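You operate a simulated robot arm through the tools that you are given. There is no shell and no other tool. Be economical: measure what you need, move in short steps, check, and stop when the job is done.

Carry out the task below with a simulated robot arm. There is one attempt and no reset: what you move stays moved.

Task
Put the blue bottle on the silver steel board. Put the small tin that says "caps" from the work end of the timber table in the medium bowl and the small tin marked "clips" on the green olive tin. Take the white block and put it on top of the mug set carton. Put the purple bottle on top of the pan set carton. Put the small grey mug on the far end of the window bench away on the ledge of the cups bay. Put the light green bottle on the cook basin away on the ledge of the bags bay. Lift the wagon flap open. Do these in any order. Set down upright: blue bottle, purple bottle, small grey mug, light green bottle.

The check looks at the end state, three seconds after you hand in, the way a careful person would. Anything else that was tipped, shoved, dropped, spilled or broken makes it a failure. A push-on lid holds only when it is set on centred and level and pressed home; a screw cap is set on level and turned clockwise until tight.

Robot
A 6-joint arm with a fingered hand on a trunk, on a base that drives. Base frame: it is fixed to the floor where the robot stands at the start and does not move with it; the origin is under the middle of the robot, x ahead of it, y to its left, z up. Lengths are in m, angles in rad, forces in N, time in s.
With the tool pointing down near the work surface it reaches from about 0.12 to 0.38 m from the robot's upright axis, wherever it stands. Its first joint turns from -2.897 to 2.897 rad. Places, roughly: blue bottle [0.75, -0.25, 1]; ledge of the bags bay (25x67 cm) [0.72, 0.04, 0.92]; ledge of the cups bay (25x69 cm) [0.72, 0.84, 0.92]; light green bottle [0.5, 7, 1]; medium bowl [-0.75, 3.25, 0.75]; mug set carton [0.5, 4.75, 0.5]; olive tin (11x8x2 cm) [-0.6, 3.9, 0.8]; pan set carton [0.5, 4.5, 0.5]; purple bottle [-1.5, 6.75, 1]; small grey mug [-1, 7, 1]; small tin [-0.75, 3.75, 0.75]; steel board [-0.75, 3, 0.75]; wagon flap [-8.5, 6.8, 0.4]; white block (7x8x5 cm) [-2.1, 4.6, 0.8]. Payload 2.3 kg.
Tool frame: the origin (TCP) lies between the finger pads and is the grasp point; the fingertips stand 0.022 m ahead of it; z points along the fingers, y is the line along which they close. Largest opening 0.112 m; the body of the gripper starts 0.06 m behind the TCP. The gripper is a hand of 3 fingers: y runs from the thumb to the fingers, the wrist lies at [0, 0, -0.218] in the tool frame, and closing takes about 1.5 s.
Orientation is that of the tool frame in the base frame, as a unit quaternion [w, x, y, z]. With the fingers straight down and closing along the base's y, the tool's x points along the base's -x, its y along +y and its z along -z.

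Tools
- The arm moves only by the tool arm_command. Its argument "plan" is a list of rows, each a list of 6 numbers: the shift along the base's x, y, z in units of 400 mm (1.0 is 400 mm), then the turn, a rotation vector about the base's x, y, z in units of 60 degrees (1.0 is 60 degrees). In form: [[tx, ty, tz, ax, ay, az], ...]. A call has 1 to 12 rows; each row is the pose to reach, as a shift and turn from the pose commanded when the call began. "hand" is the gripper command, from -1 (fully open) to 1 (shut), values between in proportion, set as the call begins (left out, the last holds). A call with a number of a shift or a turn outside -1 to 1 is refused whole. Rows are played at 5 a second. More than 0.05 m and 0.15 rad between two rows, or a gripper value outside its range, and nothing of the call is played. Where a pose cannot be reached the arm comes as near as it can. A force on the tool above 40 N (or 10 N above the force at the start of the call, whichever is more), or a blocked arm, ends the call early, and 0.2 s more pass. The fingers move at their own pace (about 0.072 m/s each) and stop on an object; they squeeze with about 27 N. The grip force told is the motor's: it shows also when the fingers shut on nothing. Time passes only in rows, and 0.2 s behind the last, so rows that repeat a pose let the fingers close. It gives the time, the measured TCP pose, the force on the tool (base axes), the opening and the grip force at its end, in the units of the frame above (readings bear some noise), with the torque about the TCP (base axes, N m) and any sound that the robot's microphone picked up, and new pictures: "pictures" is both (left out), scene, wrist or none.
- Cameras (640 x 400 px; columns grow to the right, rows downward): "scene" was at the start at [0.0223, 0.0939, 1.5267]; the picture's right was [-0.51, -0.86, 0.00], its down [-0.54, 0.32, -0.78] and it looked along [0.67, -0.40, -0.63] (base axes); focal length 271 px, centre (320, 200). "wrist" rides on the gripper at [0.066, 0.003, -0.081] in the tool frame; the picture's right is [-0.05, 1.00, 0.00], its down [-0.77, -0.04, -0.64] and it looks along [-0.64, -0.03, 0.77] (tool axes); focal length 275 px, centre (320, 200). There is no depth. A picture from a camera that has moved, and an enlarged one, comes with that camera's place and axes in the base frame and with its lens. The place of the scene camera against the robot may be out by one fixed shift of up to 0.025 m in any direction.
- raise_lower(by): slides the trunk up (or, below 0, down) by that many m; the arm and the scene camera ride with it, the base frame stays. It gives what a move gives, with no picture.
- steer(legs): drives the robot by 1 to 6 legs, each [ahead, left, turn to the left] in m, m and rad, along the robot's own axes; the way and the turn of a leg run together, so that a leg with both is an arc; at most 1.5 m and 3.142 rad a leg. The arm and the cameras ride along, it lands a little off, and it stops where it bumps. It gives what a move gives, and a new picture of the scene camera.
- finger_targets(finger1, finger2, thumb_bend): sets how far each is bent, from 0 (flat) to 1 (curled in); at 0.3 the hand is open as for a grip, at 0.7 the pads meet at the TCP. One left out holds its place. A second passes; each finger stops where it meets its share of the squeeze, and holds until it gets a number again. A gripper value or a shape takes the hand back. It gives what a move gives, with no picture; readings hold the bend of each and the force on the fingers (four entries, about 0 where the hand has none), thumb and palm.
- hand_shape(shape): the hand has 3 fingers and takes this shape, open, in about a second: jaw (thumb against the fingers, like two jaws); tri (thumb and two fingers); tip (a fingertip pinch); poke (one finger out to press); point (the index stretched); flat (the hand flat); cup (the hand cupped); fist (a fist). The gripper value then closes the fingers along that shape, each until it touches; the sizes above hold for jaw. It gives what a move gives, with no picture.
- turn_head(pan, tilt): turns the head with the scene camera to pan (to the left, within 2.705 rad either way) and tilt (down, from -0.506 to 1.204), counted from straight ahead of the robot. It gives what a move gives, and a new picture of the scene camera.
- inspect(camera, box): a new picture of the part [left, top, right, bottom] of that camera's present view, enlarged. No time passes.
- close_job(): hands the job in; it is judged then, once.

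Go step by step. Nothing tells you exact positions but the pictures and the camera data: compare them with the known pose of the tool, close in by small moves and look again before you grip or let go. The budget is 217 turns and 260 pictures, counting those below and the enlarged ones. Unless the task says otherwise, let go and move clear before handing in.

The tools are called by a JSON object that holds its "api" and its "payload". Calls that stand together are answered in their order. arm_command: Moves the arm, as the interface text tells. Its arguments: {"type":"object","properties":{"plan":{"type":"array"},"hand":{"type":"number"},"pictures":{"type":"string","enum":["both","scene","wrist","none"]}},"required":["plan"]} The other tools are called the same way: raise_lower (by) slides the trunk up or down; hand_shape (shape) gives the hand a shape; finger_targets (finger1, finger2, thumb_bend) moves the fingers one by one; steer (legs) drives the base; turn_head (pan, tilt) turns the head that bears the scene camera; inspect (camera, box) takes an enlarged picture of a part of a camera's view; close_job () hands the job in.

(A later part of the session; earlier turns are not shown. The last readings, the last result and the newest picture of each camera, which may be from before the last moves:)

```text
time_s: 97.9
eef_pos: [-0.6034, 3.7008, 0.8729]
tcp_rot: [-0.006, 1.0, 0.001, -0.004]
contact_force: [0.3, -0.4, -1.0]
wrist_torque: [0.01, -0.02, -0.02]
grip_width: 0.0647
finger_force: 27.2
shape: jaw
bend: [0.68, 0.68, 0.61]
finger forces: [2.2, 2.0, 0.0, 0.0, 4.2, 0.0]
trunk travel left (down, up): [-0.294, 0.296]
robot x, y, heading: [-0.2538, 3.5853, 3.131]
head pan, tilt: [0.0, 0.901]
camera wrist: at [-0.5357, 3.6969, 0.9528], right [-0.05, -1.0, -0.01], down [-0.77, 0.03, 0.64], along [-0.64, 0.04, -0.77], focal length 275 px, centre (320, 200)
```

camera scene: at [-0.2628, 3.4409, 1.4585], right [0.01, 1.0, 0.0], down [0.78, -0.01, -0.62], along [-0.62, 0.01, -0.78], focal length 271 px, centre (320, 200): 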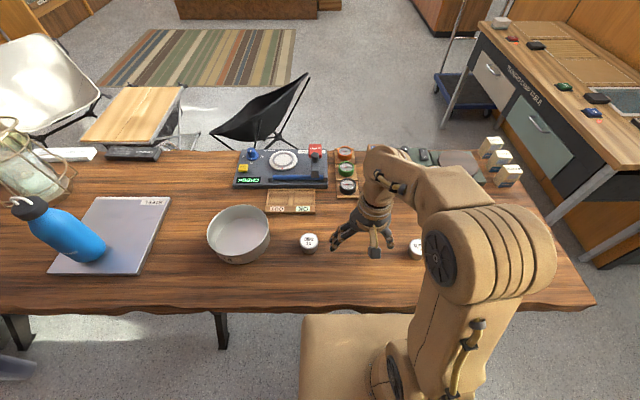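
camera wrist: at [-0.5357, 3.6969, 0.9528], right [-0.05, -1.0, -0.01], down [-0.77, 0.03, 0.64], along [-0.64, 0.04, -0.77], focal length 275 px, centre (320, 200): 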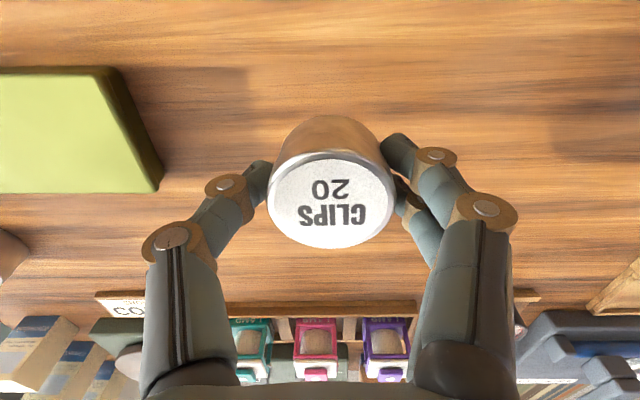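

The tin is held. I'll raise it a bit more and slide the robot right so it comes over the olive tin.

{"api": "arm_command", "payload": {"plan": [[0, 0, 0.03, 0, 0, 0], [0, 0, 0.05, 0, 0, 0]], "pictures": "none"}}

{"api": "steer", "payload": {"legs": [[0, -0.157, 0]]}}

{"api": "arm_command", "payload": {"plan": [[0, 0, -0.02, 0, 0, 0], [0, 0, -0.04, 0, 0, 0]]}}

```text
time_s: 98.5
eef_pos: [-0.6044, 3.7007, 0.8923]
tcp_rot: [-0.006, 1.0, 0.001, -0.004]
contact_force: [0.1, 0.3, 0.4]
wrist_torque: [0.0, 0.06, 0.03]
grip_width: 0.0647
finger_force: 27.4
shape: jaw
bend: [0.68, 0.68, 0.61]
finger forces: [2.1, 2.1, 0.0, 0.0, 4.2, 0.0]
trunk travel left (down, up): [-0.294, 0.296]
robot x, y, heading: [-0.2534, 3.5826, 3.128]
head pan, tilt: [0.0, 0.901]
```

```text
time_s: 100.0
eef_pos: [-0.6048, 3.858, 0.8936]
tcp_rot: [-0.006, 1.0, 0.004, -0.004]
contact_force: [-0.1, 0.6, -0.4]
wrist_torque: [-0.01, 0.0, 0.02]
grip_width: 0.0646
finger_force: 27.1
shape: jaw
bend: [0.68, 0.68, 0.61]
finger forces: [2.2, 2.1, 0.0, 0.0, 4.3, 0.0]
trunk travel left (down, up): [-0.294, 0.296]
robot x, y, heading: [-0.2545, 3.7474, 3.136]
head pan, tilt: [0.0, 0.901]
camera scene: at [-0.261, 3.6013, 1.3787], right [0.01, 1.0, 0.0], down [0.78, 0.0, -0.62], along [-0.62, 0.0, -0.78], focal length 271 px, centre (320, 200)
```

scene: 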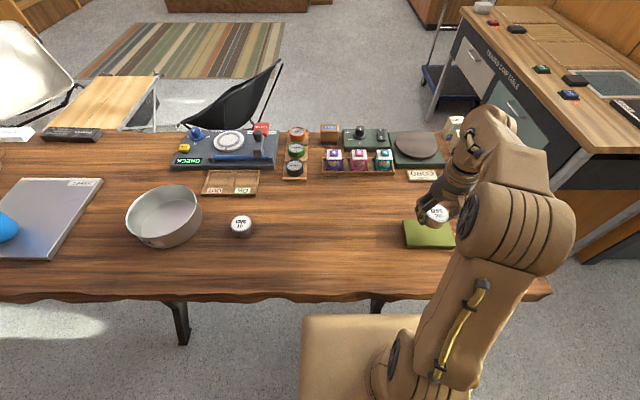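

```text
time_s: 100.5
eef_pos: [-0.6039, 3.857, 0.8754]
tcp_rot: [-0.006, 1.0, 0.004, -0.004]
contact_force: [-0.3, 0.4, -1.1]
wrist_torque: [-0.02, -0.04, 0.0]
grip_width: 0.0644
finger_force: 27.0
shape: jaw
bend: [0.68, 0.68, 0.61]
finger forces: [2.2, 2.0, 0.1, 0.0, 4.1, 0.0]
trunk travel left (down, up): [-0.294, 0.296]
robot x, y, heading: [-0.2564, 3.7449, 3.137]
head pan, tilt: [0.0, 0.901]
camera scene: at [-0.261, 3.6005, 1.3786], right [0.01, 1.0, 0.0], down [0.78, 0.0, -0.62], along [-0.62, 0.0, -0.78], focal length 271 px, centre (320, 200)
camera wrist: at [-0.5363, 3.8539, 0.9564], right [-0.04, -1.0, -0.01], down [-0.77, 0.02, 0.64], along [-0.64, 0.04, -0.77], focal length 275 px, centre (320, 200)
```

scene: 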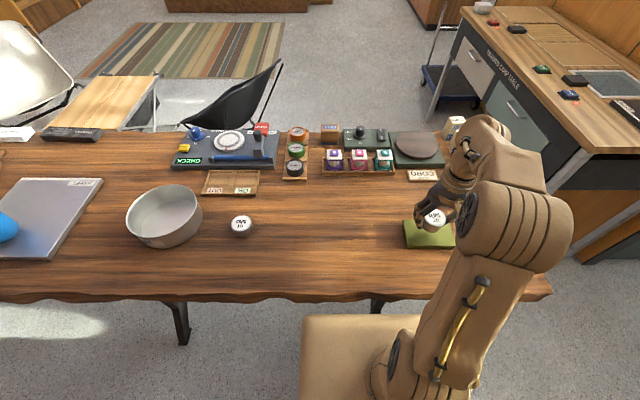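
wrist: 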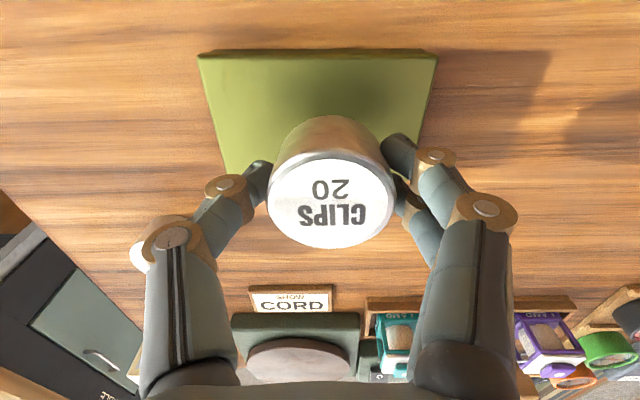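

Well centred over the olive tin. I'll lower slowly.

{"api": "arm_command", "payload": {"plan": [[-0.005, 0, -0.02, 0, 0, 0], [-0.005, 0, -0.035, 0, 0, 0], [-0.005, 0, -0.045, 0, 0, 0], [-0.005, 0, -0.05, 0, 0, 0], [-0.005, 0, -0.055, 0, 0, 0], [-0.005, 0, -0.06, 0, 0, 0]], "pictures": "wrist"}}

```text
time_s: 102.0
eef_pos: [-0.6047, 3.8561, 0.8533]
tcp_rot: [-0.006, 1.0, 0.003, -0.005]
contact_force: [0.4, -0.2, -0.3]
wrist_torque: [-0.06, 0.0, -0.02]
grip_width: 0.0649
finger_force: 27.1
shape: jaw
bend: [0.68, 0.68, 0.61]
finger forces: [2.3, 2.2, 0.1, 0.0, 4.2, 0.0]
trunk travel left (down, up): [-0.294, 0.296]
robot x, y, heading: [-0.2532, 3.7414, 3.132]
head pan, tilt: [0.0, 0.901]
camera wrist: at [-0.5377, 3.8533, 0.9333], right [-0.04, -1.0, -0.01], down [-0.77, 0.02, 0.64], along [-0.64, 0.04, -0.77], focal length 275 px, centre (320, 200)
```

wrist: 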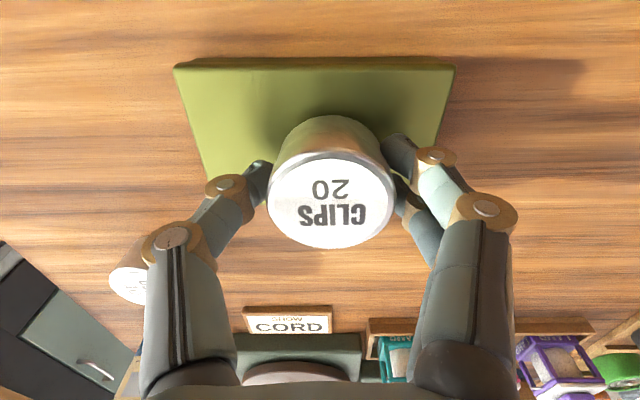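

{"api": "arm_command", "payload": {"plan": [[0, 0, -0.005, 0, 0, 0], [0, 0, -0.01, 0, 0, 0], [0, 0, -0.015, 0, 0, 0], [0, 0, -0.02, 0, 0, 0], [0, 0, -0.025, 0, 0, 0], [0, 0, -0.03, 0, 0, 0], [0, 0, -0.035, 0, 0, 0]], "pictures": "wrist"}}

```text
time_s: 103.4
eef_pos: [-0.6054, 3.8556, 0.8433]
tcp_rot: [-0.007, 1.0, 0.003, -0.011]
contact_force: [1.1, -1.8, 29.1]
wrist_torque: [-0.87, -0.17, -0.01]
grip_width: 0.0676
finger_force: 27.0
shape: jaw
bend: [0.71, 0.71, 0.61]
finger forces: [18.4, 13.4, 0.0, 0.0, 3.9, 0.1]
trunk travel left (down, up): [-0.294, 0.296]
robot x, y, heading: [-0.2559, 3.746, 3.136]
head pan, tilt: [0.0, 0.901]
stopped in row 7: the force on the tool passed its limit at 43 N (the readings are from after the stop); the commanded pose is now the measured one
camera wrist: at [-0.537, 3.8525, 0.9236], right [-0.04, -1.0, -0.01], down [-0.76, 0.02, 0.65], along [-0.65, 0.04, -0.76], focal length 275 px, centre (320, 200)
```

wrist: 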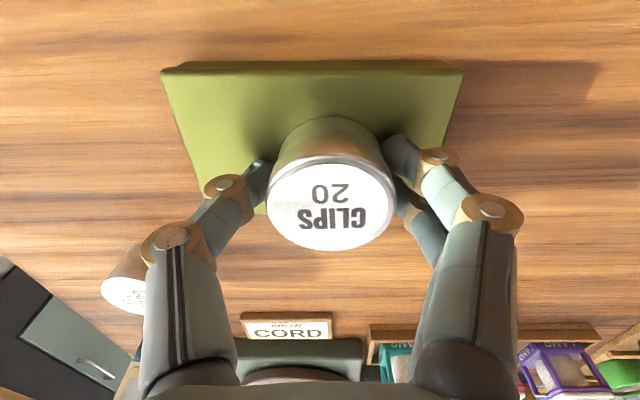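

Contact made. I'll ease up 3 mm, open and rise.

{"api": "arm_command", "payload": {"plan": [[0, 0, 0.005, 0, 0, 0], [0, 0, 0.005, 0, 0, 0]], "pictures": "none"}}

{"api": "arm_command", "payload": {"plan": [[0, 0, 0.005, 0, 0, 0], [0, 0, 0.005, 0, 0, 0], [0, 0, 0.01, 0, 0, 0], [0, 0, 0.01, 0, 0, 0], [0, 0, 0.05, 0, 0, 0], [0, 0, 0.15, 0, 0, 0], [0, 0, 0.2, 0, 0, 0]], "hand": -1}}

```text
time_s: 104.0
eef_pos: [-0.6051, 3.8571, 0.8444]
tcp_rot: [-0.007, 1.0, 0.002, -0.01]
contact_force: [1.4, 0.8, 18.1]
wrist_torque: [-0.5, -0.08, 0.06]
grip_width: 0.067
finger_force: 26.8
shape: jaw
bend: [0.71, 0.7, 0.61]
finger forces: [12.6, 9.6, 0.0, 0.1, 4.3, 0.0]
trunk travel left (down, up): [-0.294, 0.296]
robot x, y, heading: [-0.2529, 3.7419, 3.134]
head pan, tilt: [0.0, 0.901]
```

```text
time_s: 105.6
eef_pos: [-0.606, 3.8566, 0.926]
tcp_rot: [-0.007, 1.0, 0.003, -0.009]
contact_force: [-0.2, 0.1, 0.5]
wrist_torque: [-0.02, 0.02, 0.03]
grip_width: 0.112
finger_force: 0.0
shape: jaw
bend: [0.3, 0.3, 0.3]
finger forces: [0.0, 0.0, 0.0, 0.0, 0.0, 0.1]
trunk travel left (down, up): [-0.294, 0.296]
robot x, y, heading: [-0.2494, 3.7455, 3.135]
head pan, tilt: [0.0, 0.901]
camera scene: at [-0.261, 3.6004, 1.3786], right [0.01, 1.0, 0.0], down [0.78, 0.0, -0.62], along [-0.62, 0.0, -0.78], focal length 271 px, centre (320, 200)
camera wrist: at [-0.5376, 3.8531, 1.004], right [-0.04, -1.0, -0.01], down [-0.76, 0.02, 0.65], along [-0.65, 0.04, -0.76], focal length 275 px, centre (320, 200)
```

scene: 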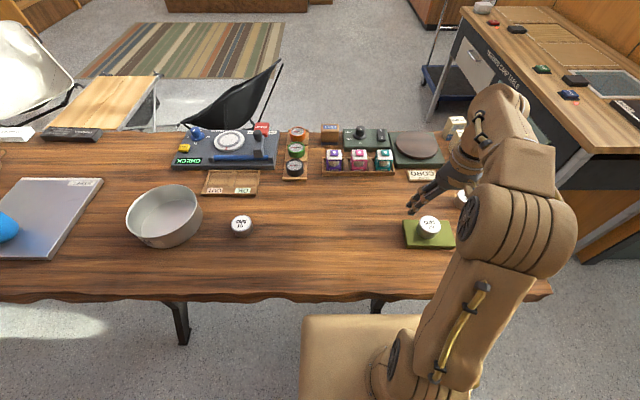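
wrist: 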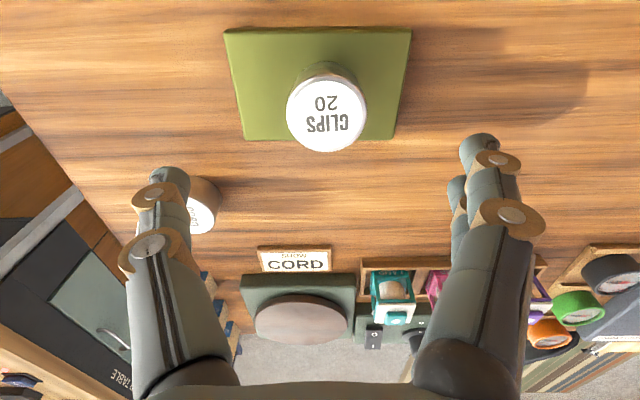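

CLIPS is done. I'll slide left by 0.46 m to be over the CAPS tin.

{"api": "steer", "payload": {"legs": [[0, 0.458, 0]]}}

{"api": "arm_command", "payload": {"plan": [[-0.015, 0, -0.03, 0.01, 0.018, 0], [-0.03, 0, -0.06, 0.014, 0.018, 0], [-0.03, 0, -0.06, 0.014, 0.018, 0]], "pictures": "wrist"}}

```text
time_s: 108.4
eef_pos: [-0.6083, 3.4022, 0.9243]
tcp_rot: [-0.007, 1.0, 0.008, -0.009]
contact_force: [-0.3, 0.2, -0.1]
wrist_torque: [0.01, 0.04, 0.01]
grip_width: 0.1119
finger_force: 0.2
shape: jaw
bend: [0.3, 0.3, 0.3]
finger forces: [0.1, 0.0, 0.1, 0.0, 0.1, 0.0]
trunk travel left (down, up): [-0.294, 0.296]
robot x, y, heading: [-0.2548, 3.2907, -3.139]
head pan, tilt: [0.0, 0.901]
camera scene: at [-0.2595, 3.1482, 1.3785], right [-0.01, 1.0, 0.0], down [0.78, 0.0, -0.62], along [-0.62, 0.0, -0.78], focal length 271 px, centre (320, 200)
```

scene: 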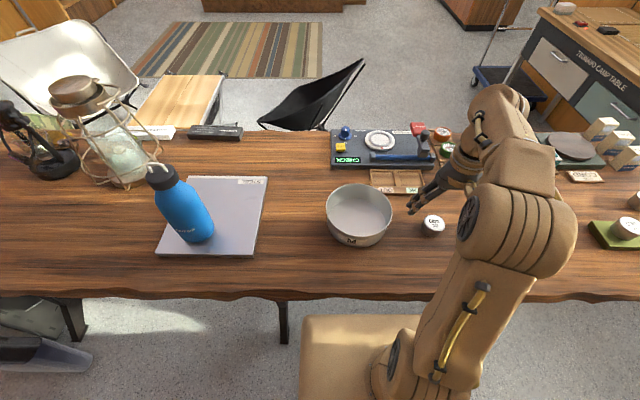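

```text
time_s: 109.2
eef_pos: [-0.6182, 3.4008, 0.8998]
tcp_rot: [-0.014, 1.0, 0.007, -0.018]
contact_force: [0.0, 0.4, 0.2]
wrist_torque: [0.02, -0.01, 0.01]
grip_width: 0.112
finger_force: 0.1
shape: jaw
bend: [0.3, 0.3, 0.3]
finger forces: [0.0, 0.0, 0.0, 0.0, 0.0, 0.1]
trunk travel left (down, up): [-0.294, 0.296]
robot x, y, heading: [-0.2531, 3.2937, -3.131]
head pan, tilt: [0.0, 0.901]
camera wrist: at [-0.5489, 3.3961, 0.9775], right [-0.03, -1.0, -0.03], down [-0.75, 0.01, 0.66], along [-0.66, 0.04, -0.75], focal length 275 px, centre (320, 200)
```

wrist: 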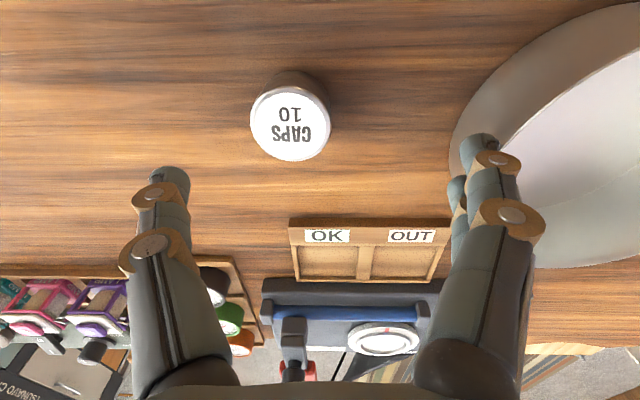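

CAPS is at (-0.623, 3.42), with the bowl rim close to the right fingers, so I'll open only part way, level the tool and descend.

{"api": "arm_command", "payload": {"plan": [[-0.012, 0.047, -0.02, -0.027, -0.034, -0.013], [-0.012, 0.047, -0.06, -0.027, -0.034, -0.013], [-0.012, 0.047, -0.1, -0.027, -0.034, -0.013], [-0.012, 0.047, -0.14, -0.027, -0.034, -0.013], [-0.012, 0.047, -0.14, -0.027, -0.034, -0.013]], "hand": -0.5, "pictures": "wrist"}}

```text
time_s: 110.4
eef_pos: [-0.6232, 3.4209, 0.8449]
tcp_rot: [0.0, 1.0, 0.001, 0.001]
contact_force: [0.5, 0.3, -0.8]
wrist_torque: [-0.01, 0.01, -0.01]
grip_width: 0.0841
finger_force: 0.0
shape: jaw
bend: [0.63, 0.63, 0.6]
finger forces: [0.0, 0.0, 0.1, 0.0, 0.0, 0.1]
trunk travel left (down, up): [-0.294, 0.296]
robot x, y, heading: [-0.2552, 3.2945, -3.131]
head pan, tilt: [0.0, 0.901]
camera wrist: at [-0.5562, 3.4176, 0.9257], right [-0.04, -1.0, 0.0], down [-0.77, 0.03, 0.64], along [-0.63, 0.03, -0.77], focal length 275 px, centre (320, 200)
```

wrist: 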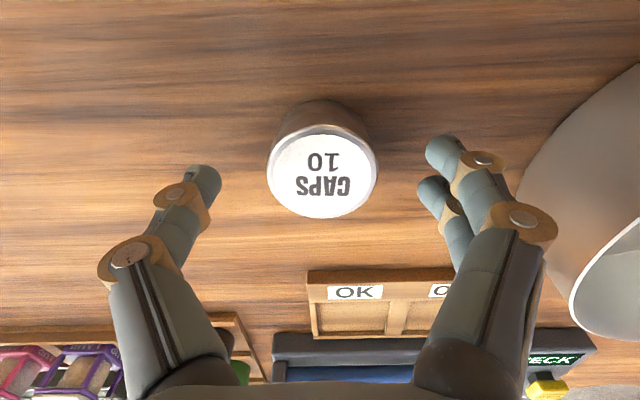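

Centred. Down to z 0.829, then close and lift.

{"api": "arm_command", "payload": {"plan": [[0, 0, -0.02, 0, 0, 0], [0, 0, -0.037, 0, 0, 0], [0, 0, -0.037, 0, 0, 0]], "pictures": "none"}}

{"api": "arm_command", "payload": {"plan": [[0, 0, 0, 0, 0, 0], [0, 0, 0, 0, 0, 0], [0, 0, 0, 0, 0, 0], [0, 0, 0, 0, 0, 0], [0, 0, 0, 0, 0, 0], [0, 0, 0, 0, 0, 0], [0, 0, 0.05, 0, 0, 0], [0, 0, 0.13, 0, 0, 0], [0, 0, 0.21, 0, 0, 0], [0, 0, 0.25, 0, 0, 0]], "hand": 1, "pictures": "both"}}

```text
time_s: 111.2
eef_pos: [-0.6258, 3.42, 0.8312]
tcp_rot: [0.0, 1.0, 0.001, 0.001]
contact_force: [0.5, -0.6, 1.2]
wrist_torque: [-0.02, 0.04, 0.0]
grip_width: 0.0842
finger_force: 0.1
shape: jaw
bend: [0.63, 0.63, 0.6]
finger forces: [0.0, 0.1, 0.1, 0.0, 0.0, 0.0]
trunk travel left (down, up): [-0.294, 0.296]
robot x, y, heading: [-0.2539, 3.2934, -3.137]
head pan, tilt: [0.0, 0.901]
```

```text
time_s: 113.4
eef_pos: [-0.6239, 3.4209, 0.93]
tcp_rot: [0.0, 1.0, 0.0, 0.0]
contact_force: [-0.2, -0.1, -0.6]
wrist_torque: [-0.01, -0.03, 0.0]
grip_width: 0.0382
finger_force: 26.9
shape: jaw
bend: [0.74, 0.74, 0.71]
finger forces: [12.9, 13.0, 0.0, 0.1, 24.9, 0.0]
trunk travel left (down, up): [-0.294, 0.296]
robot x, y, heading: [-0.2527, 3.2939, -3.132]
head pan, tilt: [0.0, 0.901]
camera scene: at [-0.2596, 3.1486, 1.3786], right [-0.01, 1.0, 0.0], down [0.78, 0.0, -0.62], along [-0.62, 0.0, -0.78], focal length 271 px, centre (320, 200)
camera wrist: at [-0.5556, 3.4176, 1.01], right [-0.04, -1.0, 0.0], down [-0.77, 0.03, 0.64], along [-0.63, 0.03, -0.77], focal length 275 px, centre (320, 200)
```

scene: 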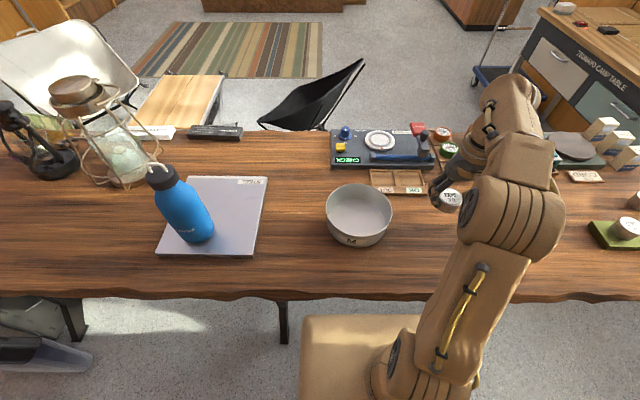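
wrist: 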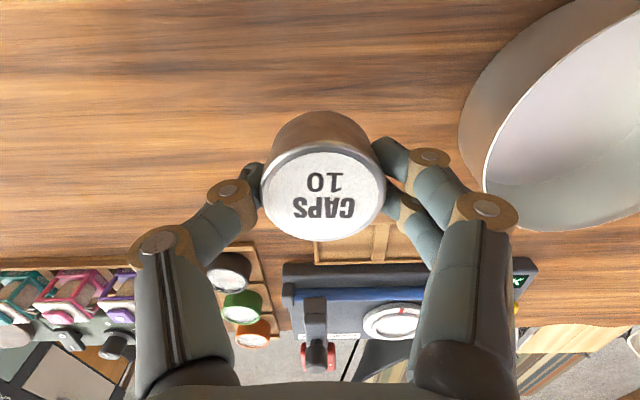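

Held well. I'll slide left 0.184 m to bring it over the bowl.

{"api": "steer", "payload": {"legs": [[0, 0.184, 0]]}}

{"api": "arm_command", "payload": {"plan": [[-0.02, 0, 0, 0, 0, 0]], "pictures": "wrist"}}

```text
time_s: 114.9
eef_pos: [-0.6213, 3.2406, 0.9285]
tcp_rot: [0.0, 1.0, 0.0, -0.001]
contact_force: [0.2, -0.2, -0.5]
wrist_torque: [-0.02, -0.02, 0.02]
grip_width: 0.0381
finger_force: 27.4
shape: jaw
bend: [0.74, 0.74, 0.71]
finger forces: [13.0, 13.1, 0.0, 0.0, 24.9, 0.1]
trunk travel left (down, up): [-0.294, 0.296]
robot x, y, heading: [-0.251, 3.1137, -3.137]
head pan, tilt: [0.0, 0.901]
camera scene: at [-0.259, 2.9678, 1.3785], right [0.0, 1.0, 0.0], down [0.78, 0.0, -0.62], along [-0.62, 0.0, -0.78], focal length 271 px, centre (320, 200)
```

scene: 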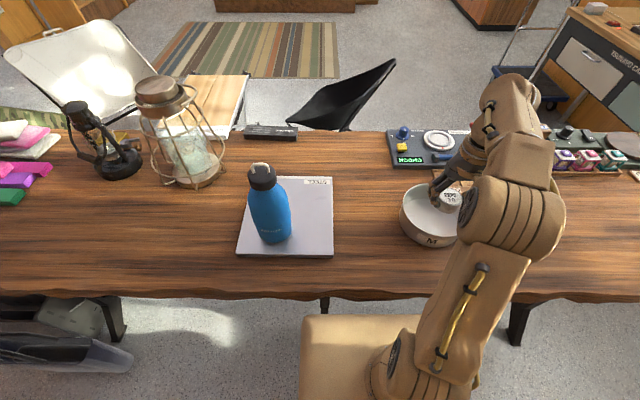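

```text
time_s: 115.3
eef_pos: [-0.6298, 3.2405, 0.9296]
tcp_rot: [0.0, 1.0, 0.0, 0.0]
contact_force: [1.4, 0.0, -0.7]
wrist_torque: [0.0, -0.02, 0.05]
grip_width: 0.0377
finger_force: 27.1
shape: jaw
bend: [0.74, 0.74, 0.71]
finger forces: [13.1, 13.1, 0.1, 0.0, 24.8, 0.0]
trunk travel left (down, up): [-0.294, 0.296]
robot x, y, heading: [-0.2534, 3.1096, -3.144]
head pan, tilt: [0.0, 0.901]
camera wrist: at [-0.5622, 3.2377, 1.0099], right [-0.05, -1.0, 0.0], down [-0.77, 0.04, 0.64], along [-0.63, 0.03, -0.77], focal length 275 px, centre (320, 200)
```

wrist: 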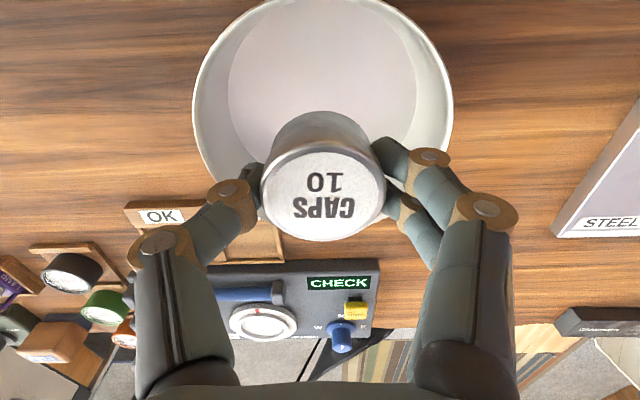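

The bowl's centre is at about (-0.619, 3.239). I'll lower the tin into it slowly.

{"api": "arm_command", "payload": {"plan": [[0.027, 0, -0.05, 0, 0, 0], [0.027, 0, -0.1, 0, 0, 0], [0.027, 0, -0.15, 0, 0, 0], [0.027, 0, -0.19, 0, 0, 0], [0.027, 0, -0.205, 0, 0, 0], [0.027, 0, -0.215, 0, 0, 0], [0.027, 0, -0.22, 0, 0, 0]], "pictures": "wrist"}}

```text
time_s: 116.9
eef_pos: [-0.618, 3.2404, 0.8404]
tcp_rot: [0.0, 1.0, 0.0, 0.001]
contact_force: [0.1, 0.4, -1.6]
wrist_torque: [0.01, 0.06, 0.0]
grip_width: 0.0375
finger_force: 26.7
shape: jaw
bend: [0.74, 0.74, 0.71]
finger forces: [13.1, 13.2, 0.0, 0.0, 25.0, 0.1]
trunk travel left (down, up): [-0.294, 0.296]
robot x, y, heading: [-0.2539, 3.11, -3.137]
head pan, tilt: [0.0, 0.901]
camera wrist: at [-0.5511, 3.237, 0.921], right [-0.05, -1.0, 0.0], down [-0.77, 0.04, 0.64], along [-0.63, 0.03, -0.77], focal length 275 px, centre (320, 200)
```

wrist: 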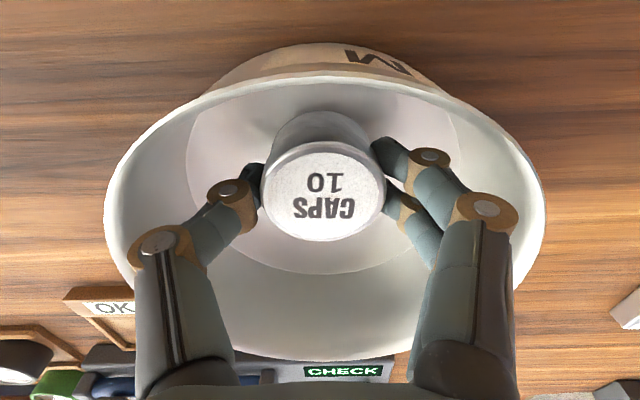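

{"api": "arm_command", "payload": {"plan": [[0, 0, -0.006, 0, 0, 0], [0, 0, -0.012, 0, 0, 0], [0, 0, -0.016, 0, 0, 0]], "pictures": "none"}}

{"api": "arm_command", "payload": {"plan": [[0, 0, 0.005, 0, 0, 0], [0, 0, 0.005, 0, 0, 0], [0, 0, 0.005, 0, 0, 0], [0, 0, 0.005, 0, 0, 0], [0, 0, 0.06, 0, 0, 0], [0, 0, 0.14, 0, 0, 0], [0, 0, 0.22, 0, 0, 0]], "hand": -0.4, "pictures": "both"}}

```text
time_s: 117.7
eef_pos: [-0.6179, 3.24, 0.8348]
tcp_rot: [0.0, 1.0, 0.0, 0.0]
contact_force: [-0.1, 0.0, 0.0]
wrist_torque: [-0.03, 0.0, 0.01]
grip_width: 0.0377
finger_force: 26.9
shape: jaw
bend: [0.74, 0.74, 0.71]
finger forces: [13.1, 13.2, 0.0, 0.0, 25.1, 0.0]
trunk travel left (down, up): [-0.294, 0.296]
robot x, y, heading: [-0.2549, 3.1138, -3.135]
head pan, tilt: [0.0, 0.901]
```

```text
time_s: 119.3
eef_pos: [-0.6209, 3.2388, 0.9246]
tcp_rot: [0.0, 1.0, 0.001, 0.0]
contact_force: [0.0, 0.4, -0.3]
wrist_torque: [0.0, -0.03, -0.02]
grip_width: 0.0781
finger_force: 0.0
shape: jaw
bend: [0.67, 0.67, 0.64]
finger forces: [0.0, 0.0, 0.1, 0.0, 0.1, 0.1]
trunk travel left (down, up): [-0.294, 0.296]
robot x, y, heading: [-0.2529, 3.1172, -3.136]
head pan, tilt: [0.0, 0.901]
camera scene: at [-0.2588, 2.9684, 1.3786], right [0.0, 1.0, 0.0], down [0.78, 0.0, -0.62], along [-0.62, 0.0, -0.78], focal length 271 px, centre (320, 200)
camera wrist: at [-0.554, 3.2356, 1.0049], right [-0.05, -1.0, 0.0], down [-0.77, 0.04, 0.64], along [-0.64, 0.03, -0.77], focal length 275 px, centre (320, 200)
```

scene: 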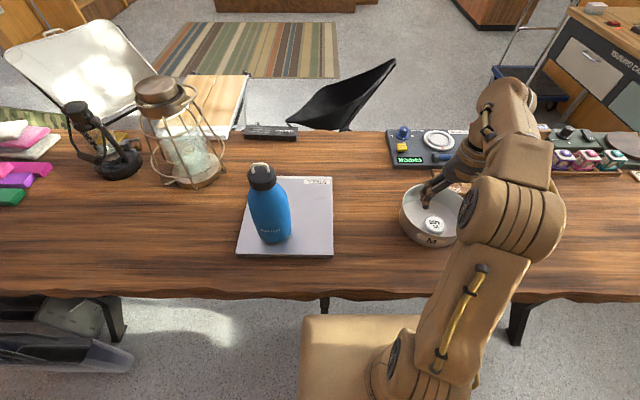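
wrist: 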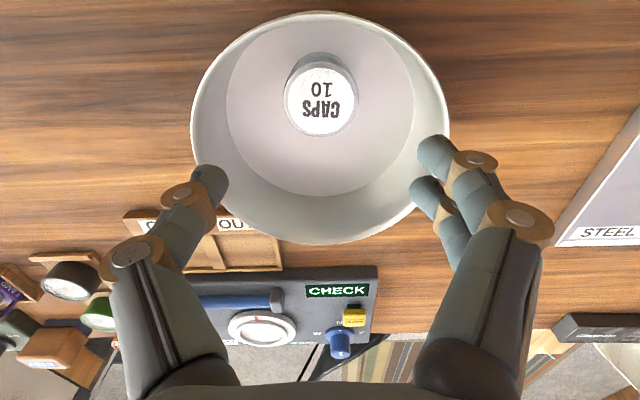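

Both tins are placed. I'll tuck the arm, back out and drive north for the next items.

{"api": "arm_command", "payload": {"plan": [[0.06, 0, 0.05, 0, 0, 0], [0.16, 0, 0.08, 0, 0, 0], [0.26, 0, 0.1, 0, 0, 0], [0.34, 0, 0.1, 0, 0, 0]], "hand": -1, "pictures": "none"}}

{"api": "steer", "payload": {"legs": [[-0.3, 0, 0], [0, 0, -1.571], [1.3, 0, 0]]}}

{"api": "turn_head", "payload": {"pan": 0.0, "tilt": 0.4}}

{"api": "turn_head", "payload": {"pan": 0.9, "tilt": 0.4}}

```text
time_s: 120.3
eef_pos: [-0.4829, 3.2397, 0.9631]
tcp_rot: [0.0, 1.0, 0.001, 0.001]
contact_force: [-0.3, 0.4, 0.6]
wrist_torque: [0.03, 0.01, 0.0]
grip_width: 0.1118
finger_force: 0.1
shape: jaw
bend: [0.3, 0.3, 0.3]
finger forces: [0.0, 0.0, 0.1, 0.0, 0.0, 0.0]
trunk travel left (down, up): [-0.294, 0.296]
robot x, y, heading: [-0.2521, 3.1136, -3.141]
head pan, tilt: [0.0, 0.901]
```

```text
time_s: 132.1
eef_pos: [0.0095, 4.6536, 0.965]
tcp_rot: [0.0, 0.746, -0.666, 0.0]
contact_force: [0.0, -0.4, 0.3]
wrist_torque: [0.03, 0.01, 0.02]
grip_width: 0.1121
finger_force: 0.1
shape: jaw
bend: [0.3, 0.3, 0.3]
finger forces: [0.0, 0.0, 0.1, 0.1, 0.1, 0.1]
trunk travel left (down, up): [-0.294, 0.296]
robot x, y, heading: [-0.0926, 4.4045, 1.691]
head pan, tilt: [0.0, 0.901]
camera scene: at [-0.2247, 4.4056, 1.3786], right [0.99, 0.12, 0.0], down [0.09, -0.78, -0.62], along [-0.07, 0.62, -0.78], focal length 271 px, centre (320, 200)
```

scene: 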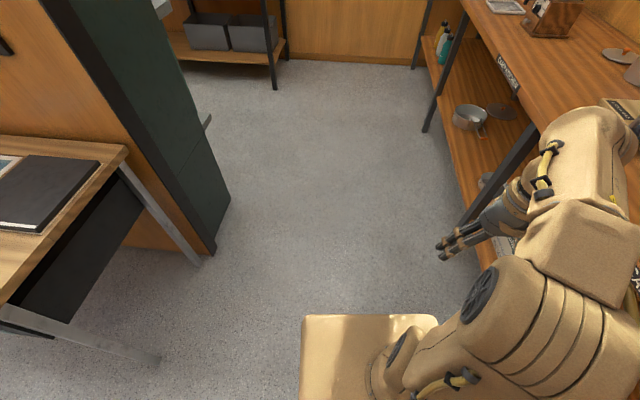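

```text
time_s: 133.0
eef_pos: [0.0088, 4.6542, 0.965]
tcp_rot: [0.0, 0.746, -0.666, 0.001]
contact_force: [-0.3, 1.0, 0.1]
wrist_torque: [0.0, -0.02, -0.03]
grip_width: 0.1119
finger_force: 0.1
shape: jaw
bend: [0.3, 0.3, 0.3]
finger forces: [0.0, 0.1, 0.0, 0.0, 0.1, 0.0]
trunk travel left (down, up): [-0.294, 0.296]
robot x, y, heading: [-0.0935, 4.4084, 1.689]
head pan, tilt: [0.0, 0.4]
camera scene: at [-0.2267, 4.4225, 1.4215], right [0.99, 0.12, 0.0], down [0.05, -0.39, -0.92], along [-0.11, 0.91, -0.39], focal length 271 px, centre (320, 200)
```

scene: 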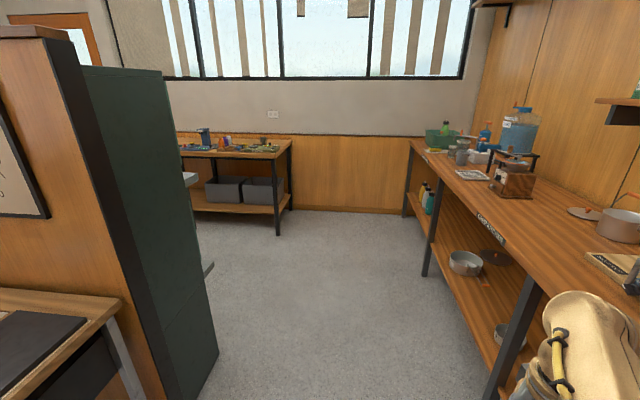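

```text
time_s: 134.2
eef_pos: [0.0091, 4.6527, 0.9638]
tcp_rot: [-0.001, 0.746, -0.666, 0.0]
contact_force: [0.1, -0.2, 0.2]
wrist_torque: [-0.01, -0.02, 0.0]
grip_width: 0.1119
finger_force: 0.0
shape: jaw
bend: [0.3, 0.3, 0.3]
finger forces: [0.0, 0.0, 0.1, 0.1, 0.0, 0.0]
trunk travel left (down, up): [-0.294, 0.296]
robot x, y, heading: [-0.0889, 4.411, 1.687]
head pan, tilt: [0.901, 0.4]
camera scene: at [-0.2947, 4.3792, 1.4216], right [0.53, 0.85, 0.0], down [0.33, -0.2, -0.92], along [-0.78, 0.49, -0.39], focal length 271 px, centre (320, 200)
```

scene: 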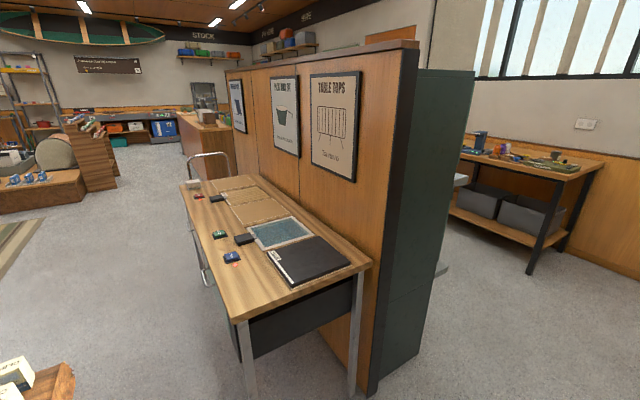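

The white block is at the far end of the camp table. Now I'll look at the cartons under the bench on the right.

{"api": "turn_head", "payload": {"pan": -1.9, "tilt": 0.7}}

{"api": "turn_head", "payload": {"pan": -0.6, "tilt": 0.4}}

```text
time_s: 136.7
eef_pos: [0.009, 4.6539, 0.9649]
tcp_rot: [0.0, 0.746, -0.666, 0.0]
contact_force: [-0.4, -0.7, 0.6]
wrist_torque: [0.0, -0.02, 0.0]
grip_width: 0.112
finger_force: 0.1
shape: jaw
bend: [0.3, 0.3, 0.3]
finger forces: [0.1, 0.0, 0.0, 0.1, 0.0, 0.1]
trunk travel left (down, up): [-0.294, 0.296]
robot x, y, heading: [-0.0917, 4.4079, 1.688]
head pan, tilt: [-1.901, 0.7]
camera scene: at [-0.1329, 4.3125, 1.3948], right [-0.21, -0.98, 0.0], down [-0.63, 0.14, -0.77], along [0.75, -0.16, -0.64], focal length 271 px, centre (320, 200)
```

scene: 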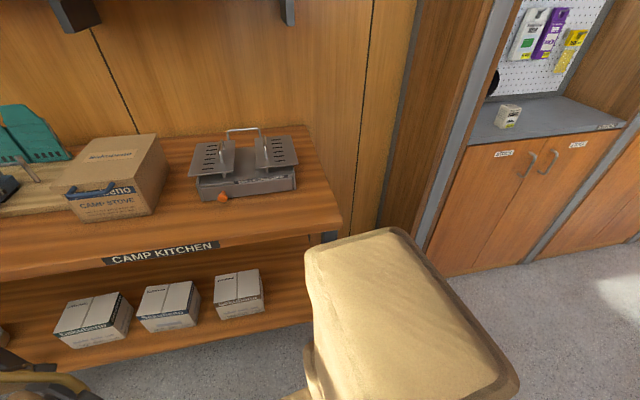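

```text
time_s: 138.2
eef_pos: [0.0096, 4.6537, 0.9645]
tcp_rot: [0.0, 0.746, -0.666, 0.0]
contact_force: [-0.2, 0.6, -1.0]
wrist_torque: [0.0, -0.03, 0.01]
grip_width: 0.1121
finger_force: 0.1
shape: jaw
bend: [0.3, 0.3, 0.3]
finger forces: [0.0, 0.0, 0.0, 0.1, 0.0, 0.0]
trunk travel left (down, up): [-0.294, 0.296]
robot x, y, heading: [-0.0911, 4.411, 1.689]
head pan, tilt: [-0.6, 0.4]
camera scene: at [-0.1728, 4.4124, 1.4216], right [0.88, -0.47, 0.0], down [-0.18, -0.34, -0.92], along [0.43, 0.82, -0.39], focal length 271 px, centre (320, 200)
```

scene: 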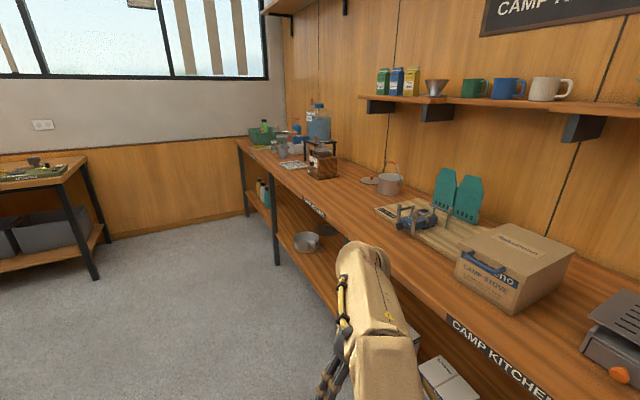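

The three cartons sit under the bench at about x 0.5. I'll zoom in to read them.

{"api": "turn_head", "payload": {"pan": -1.7, "tilt": 0.7}}

{"api": "inspect", "payload": {"camera": "scene", "box": [70, 240, 330, 390]}}

```text
time_s: 139.5
eef_pos: [0.0087, 4.6539, 0.9649]
tcp_rot: [0.0, 0.746, -0.666, 0.0]
contact_force: [-0.1, 0.0, 0.2]
wrist_torque: [0.03, 0.0, -0.02]
grip_width: 0.112
finger_force: 0.0
shape: jaw
bend: [0.3, 0.3, 0.3]
finger forces: [0.0, 0.0, 0.0, 0.1, 0.0, 0.0]
trunk travel left (down, up): [-0.294, 0.296]
robot x, y, heading: [-0.0983, 4.4054, 1.686]
head pan, tilt: [-1.7, 0.7]
camera scene: at [-0.131, 4.3294, 1.3948], right [-0.01, -1.0, 0.0], down [-0.64, 0.01, -0.77], along [0.77, -0.01, -0.64], focal length 271 px, centre (320, 200)
```

scene: 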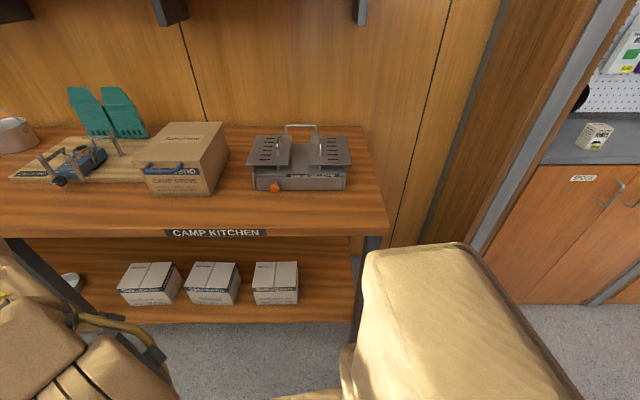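

```text
2.46 times, centred on (200, 315) of scene
camera zoom: at [-0.131, 4.3294, 1.3948], right [-0.01, -1.0, 0.0], down [-0.64, 0.01, -0.77], along [0.77, -0.01, -0.64], focal length 667 px, centre (615, -83)
```

zoom: 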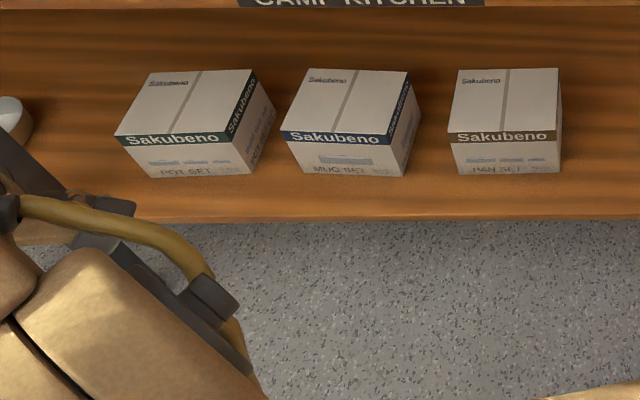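

POT, MUG and PAN set cartons in turn from the north; carton tops are near z 0.49. Next I'll drive north and look at the window benches.

{"api": "steer", "payload": {"legs": [[0, 0, -0.12], [1.2, 0.1, 0]]}}

{"api": "turn_head", "payload": {"pan": 0.8, "tilt": 0.5}}

{"api": "turn_head", "payload": {"pan": -0.4, "tilt": 0.5}}

```text
time_s: 146.1
eef_pos: [-0.0727, 5.8164, 0.9641]
tcp_rot: [0.0, 0.71, -0.704, 0.0]
contact_force: [-0.6, 0.7, 0.0]
wrist_torque: [-0.04, -0.01, -0.02]
grip_width: 0.1117
finger_force: 0.0
shape: jaw
bend: [0.3, 0.3, 0.3]
finger forces: [0.0, 0.0, 0.0, 0.0, 0.1, 0.1]
trunk travel left (down, up): [-0.294, 0.296]
robot x, y, heading: [-0.1973, 5.583, 1.578]
head pan, tilt: [-1.7, 0.7]
camera scene: at [-0.2459, 5.5091, 1.3948], right [-0.12, -0.99, 0.0], down [-0.64, 0.08, -0.77], along [0.76, -0.09, -0.64], focal length 271 px, centre (320, 200)
```

scene: 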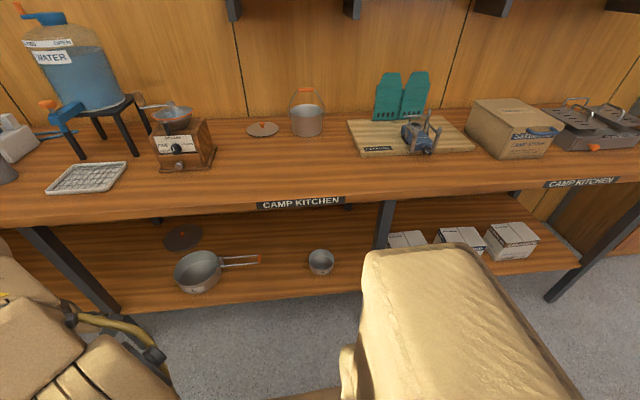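

```text
time_s: 148.3
eef_pos: [-0.0743, 5.8162, 0.9632]
tcp_rot: [0.0, 0.71, -0.704, 0.0]
contact_force: [0.2, 0.1, 0.0]
wrist_torque: [-0.02, 0.0, 0.0]
grip_width: 0.1121
finger_force: 0.0
shape: jaw
bend: [0.3, 0.3, 0.3]
finger forces: [0.0, 0.0, 0.0, 0.1, 0.0, 0.0]
trunk travel left (down, up): [-0.294, 0.296]
robot x, y, heading: [-0.1989, 5.5835, 1.582]
head pan, tilt: [0.799, 0.499]
camera scene: at [-0.3962, 5.5816, 1.4125], right [0.69, 0.72, 0.0], down [0.35, -0.33, -0.88], along [-0.64, 0.6, -0.48], focal length 271 px, centre (320, 200)
```

scene: 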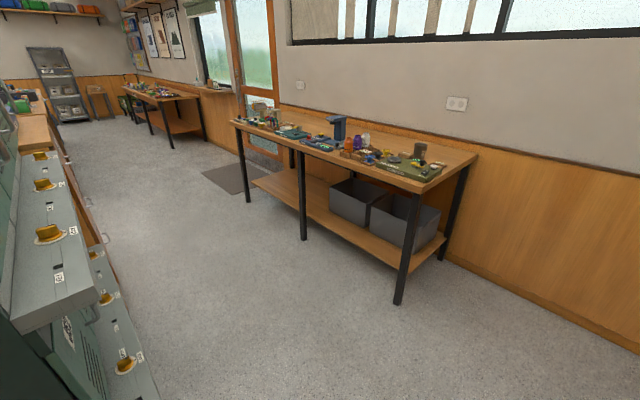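

```text
time_s: 149.7
eef_pos: [-0.0728, 5.8161, 0.9647]
tcp_rot: [0.0, 0.71, -0.704, -0.001]
contact_force: [0.2, 1.0, -0.4]
wrist_torque: [0.01, 0.0, 0.01]
grip_width: 0.1119
finger_force: 0.1
shape: jaw
bend: [0.3, 0.3, 0.3]
finger forces: [0.0, 0.1, 0.1, 0.0, 0.0, 0.0]
trunk travel left (down, up): [-0.294, 0.296]
robot x, y, heading: [-0.2015, 5.5841, 1.581]
head pan, tilt: [-0.4, 0.499]
camera scene: at [-0.2959, 5.6032, 1.4125], right [0.93, -0.38, 0.0], down [-0.18, -0.44, -0.88], along [0.33, 0.81, -0.48], focal length 271 px, centre (320, 200)
```

scene: 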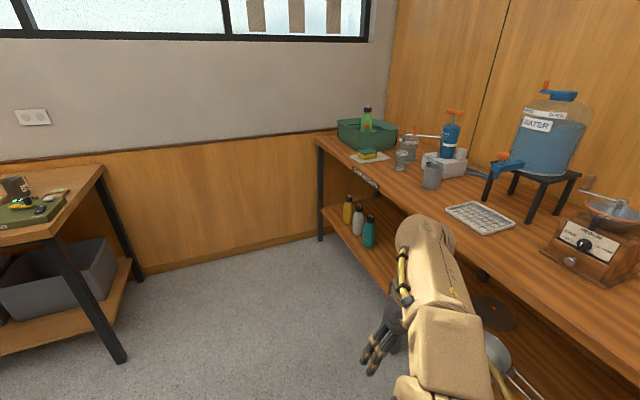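

I'll zoom in on the window bench and the basin.

{"api": "inspect", "payload": {"camera": "scene", "box": [320, 90, 420, 170]}}

{"api": "inspect", "payload": {"camera": "scene", "box": [0, 150, 110, 250]}}

{"api": "turn_head", "payload": {"pan": 0.8, "tilt": 0.5}}

{"api": "inspect", "payload": {"camera": "scene", "box": [230, 90, 480, 200]}}

```text
5.00 times, centred on (370, 130) of scene
camera zoom: at [-0.2959, 5.6032, 1.4125], right [0.93, -0.38, 0.0], down [-0.18, -0.44, -0.88], along [0.33, 0.81, -0.48], focal length 1355 px, centre (70, 550)
```

zoom: 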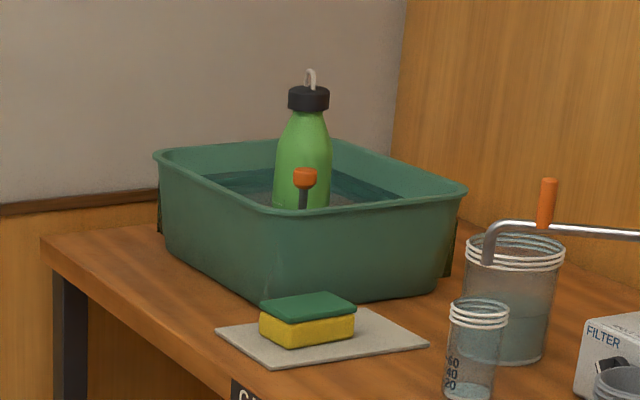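

```text
4.00 times, centred on (55, 200) of scene
camera zoom: at [-0.2959, 5.6032, 1.4125], right [0.93, -0.38, 0.0], down [-0.18, -0.44, -0.88], along [0.33, 0.81, -0.48], focal length 1084 px, centre (1380, 200)
```

zoom: 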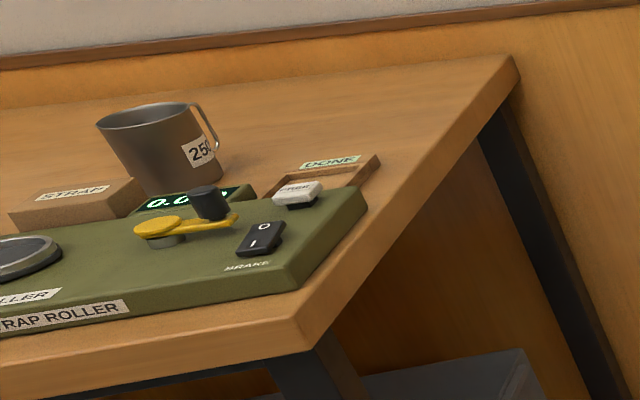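

```text
time_s: 151.1
eef_pos: [-0.0726, 5.8161, 0.9641]
tcp_rot: [-0.001, 0.711, -0.704, 0.0]
contact_force: [-0.1, 0.4, 0.2]
wrist_torque: [-0.01, -0.03, 0.01]
grip_width: 0.1119
finger_force: 0.0
shape: jaw
bend: [0.3, 0.3, 0.3]
finger forces: [0.0, 0.0, 0.1, 0.0, 0.1, 0.1]
trunk travel left (down, up): [-0.294, 0.296]
robot x, y, heading: [-0.1989, 5.5816, 1.586]
head pan, tilt: [0.799, 0.499]
camera scene: at [-0.3962, 5.5816, 1.4125], right [0.69, 0.72, 0.0], down [0.35, -0.33, -0.88], along [-0.64, 0.6, -0.48], focal length 271 px, centre (320, 200)
```

scene: 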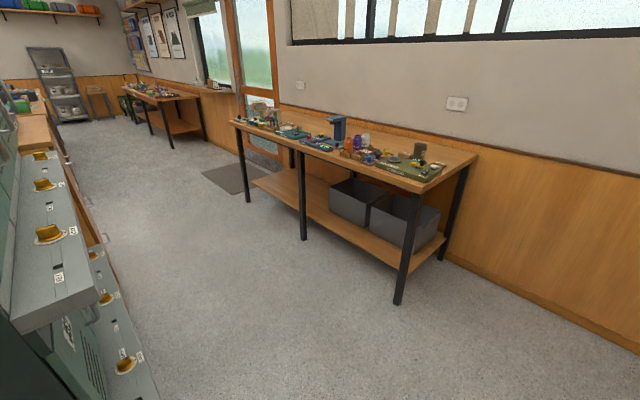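

```text
2.56 times, centred on (355, 145) of scene
camera zoom: at [-0.3962, 5.5816, 1.4125], right [0.69, 0.72, 0.0], down [0.35, -0.33, -0.88], along [-0.64, 0.6, -0.48], focal length 694 px, centre (230, 341)
```

zoom: 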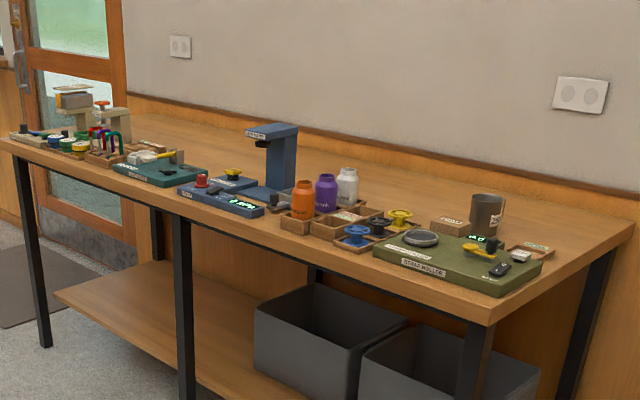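

The mug is at about (-1.0, 6.87) on the window bench, whose east end is near x -0.8. I'll raise the trunk and drive to that end, facing west.

{"api": "raise_lower", "payload": {"by": 0.13}}

{"api": "steer", "payload": {"legs": [[0.82, 0, 0], [0, 0, 1.55], [0.0, -0.4, 0]]}}

{"api": "turn_head", "payload": {"pan": -0.1, "tilt": 0.7}}

```text
time_s: 152.7
eef_pos: [-0.0739, 5.8173, 1.0945]
tcp_rot: [-0.001, 0.71, -0.704, 0.001]
contact_force: [-0.3, 0.3, 0.5]
wrist_torque: [-0.03, 0.02, -0.01]
grip_width: 0.1118
finger_force: 0.0
shape: jaw
bend: [0.3, 0.3, 0.3]
finger forces: [0.0, 0.1, 0.0, 0.1, 0.0, 0.1]
trunk travel left (down, up): [-0.424, 0.166]
robot x, y, heading: [-0.1995, 5.5844, 1.58]
head pan, tilt: [0.799, 0.499]
```

```text
time_s: 163.1
eef_pos: [-0.4661, 6.9243, 1.0949]
tcp_rot: [0.0, 1.0, 0.019, 0.0]
contact_force: [-0.4, 0.6, 0.7]
wrist_torque: [-0.01, -0.03, 0.0]
grip_width: 0.1118
finger_force: 0.0
shape: jaw
bend: [0.3, 0.3, 0.3]
finger forces: [0.0, 0.0, 0.0, 0.0, 0.0, 0.0]
trunk travel left (down, up): [-0.424, 0.166]
robot x, y, heading: [-0.23, 6.8042, -3.099]
head pan, tilt: [0.799, 0.499]
camera scene: at [-0.2156, 6.5972, 1.5426], right [-0.75, 0.67, 0.0], down [0.32, 0.36, -0.88], along [-0.59, -0.65, -0.48], focal length 271 px, centre (320, 200)
```

scene: 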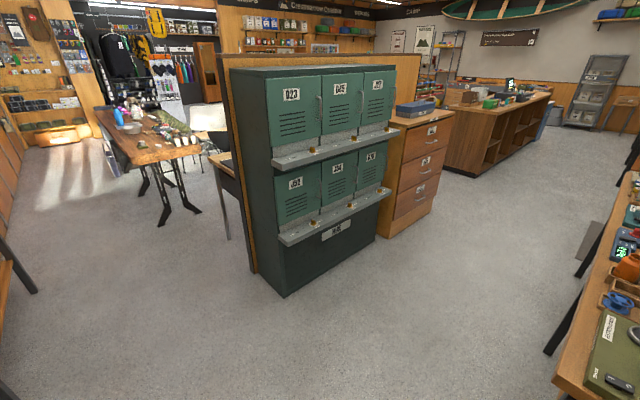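

```text
time_s: 164.3
eef_pos: [-0.4647, 6.9231, 1.0946]
tcp_rot: [0.0, 1.0, 0.019, 0.0]
contact_force: [0.0, 0.3, -0.6]
wrist_torque: [0.05, -0.02, -0.04]
grip_width: 0.1121
finger_force: 0.0
shape: jaw
bend: [0.3, 0.3, 0.3]
finger forces: [0.1, 0.0, 0.0, 0.1, 0.1, 0.0]
trunk travel left (down, up): [-0.424, 0.166]
robot x, y, heading: [-0.2247, 6.8096, -3.099]
head pan, tilt: [-0.099, 0.7]
camera scene: at [-0.2398, 6.6692, 1.5248], right [0.06, 1.0, 0.0], down [0.64, -0.04, -0.77], along [-0.76, 0.04, -0.64], focal length 271 px, centre (320, 200)
```

scene: 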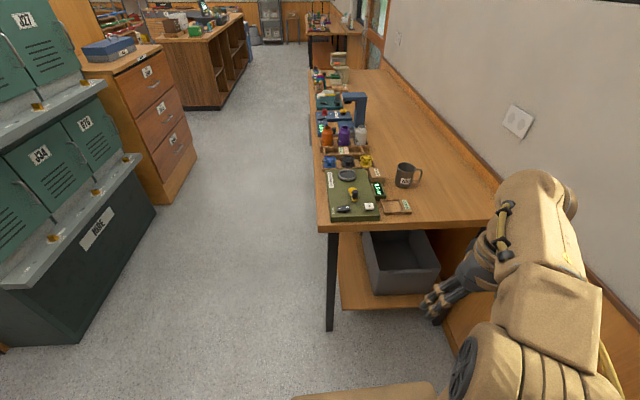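

The mug is now near (-1.12, 7.07) with bench top about z 0.85. I'll zoom in for its handle.

{"api": "inspect", "payload": {"camera": "scene", "box": [310, 110, 450, 220]}}

```text
3.64 times, centred on (380, 165) of scene
camera zoom: at [-0.2398, 6.6692, 1.5248], right [0.06, 1.0, 0.0], down [0.64, -0.04, -0.77], along [-0.76, 0.04, -0.64], focal length 986 px, centre (102, 327)
```

zoom: 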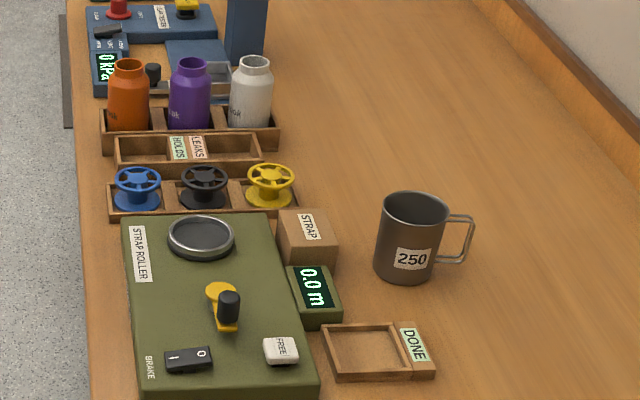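

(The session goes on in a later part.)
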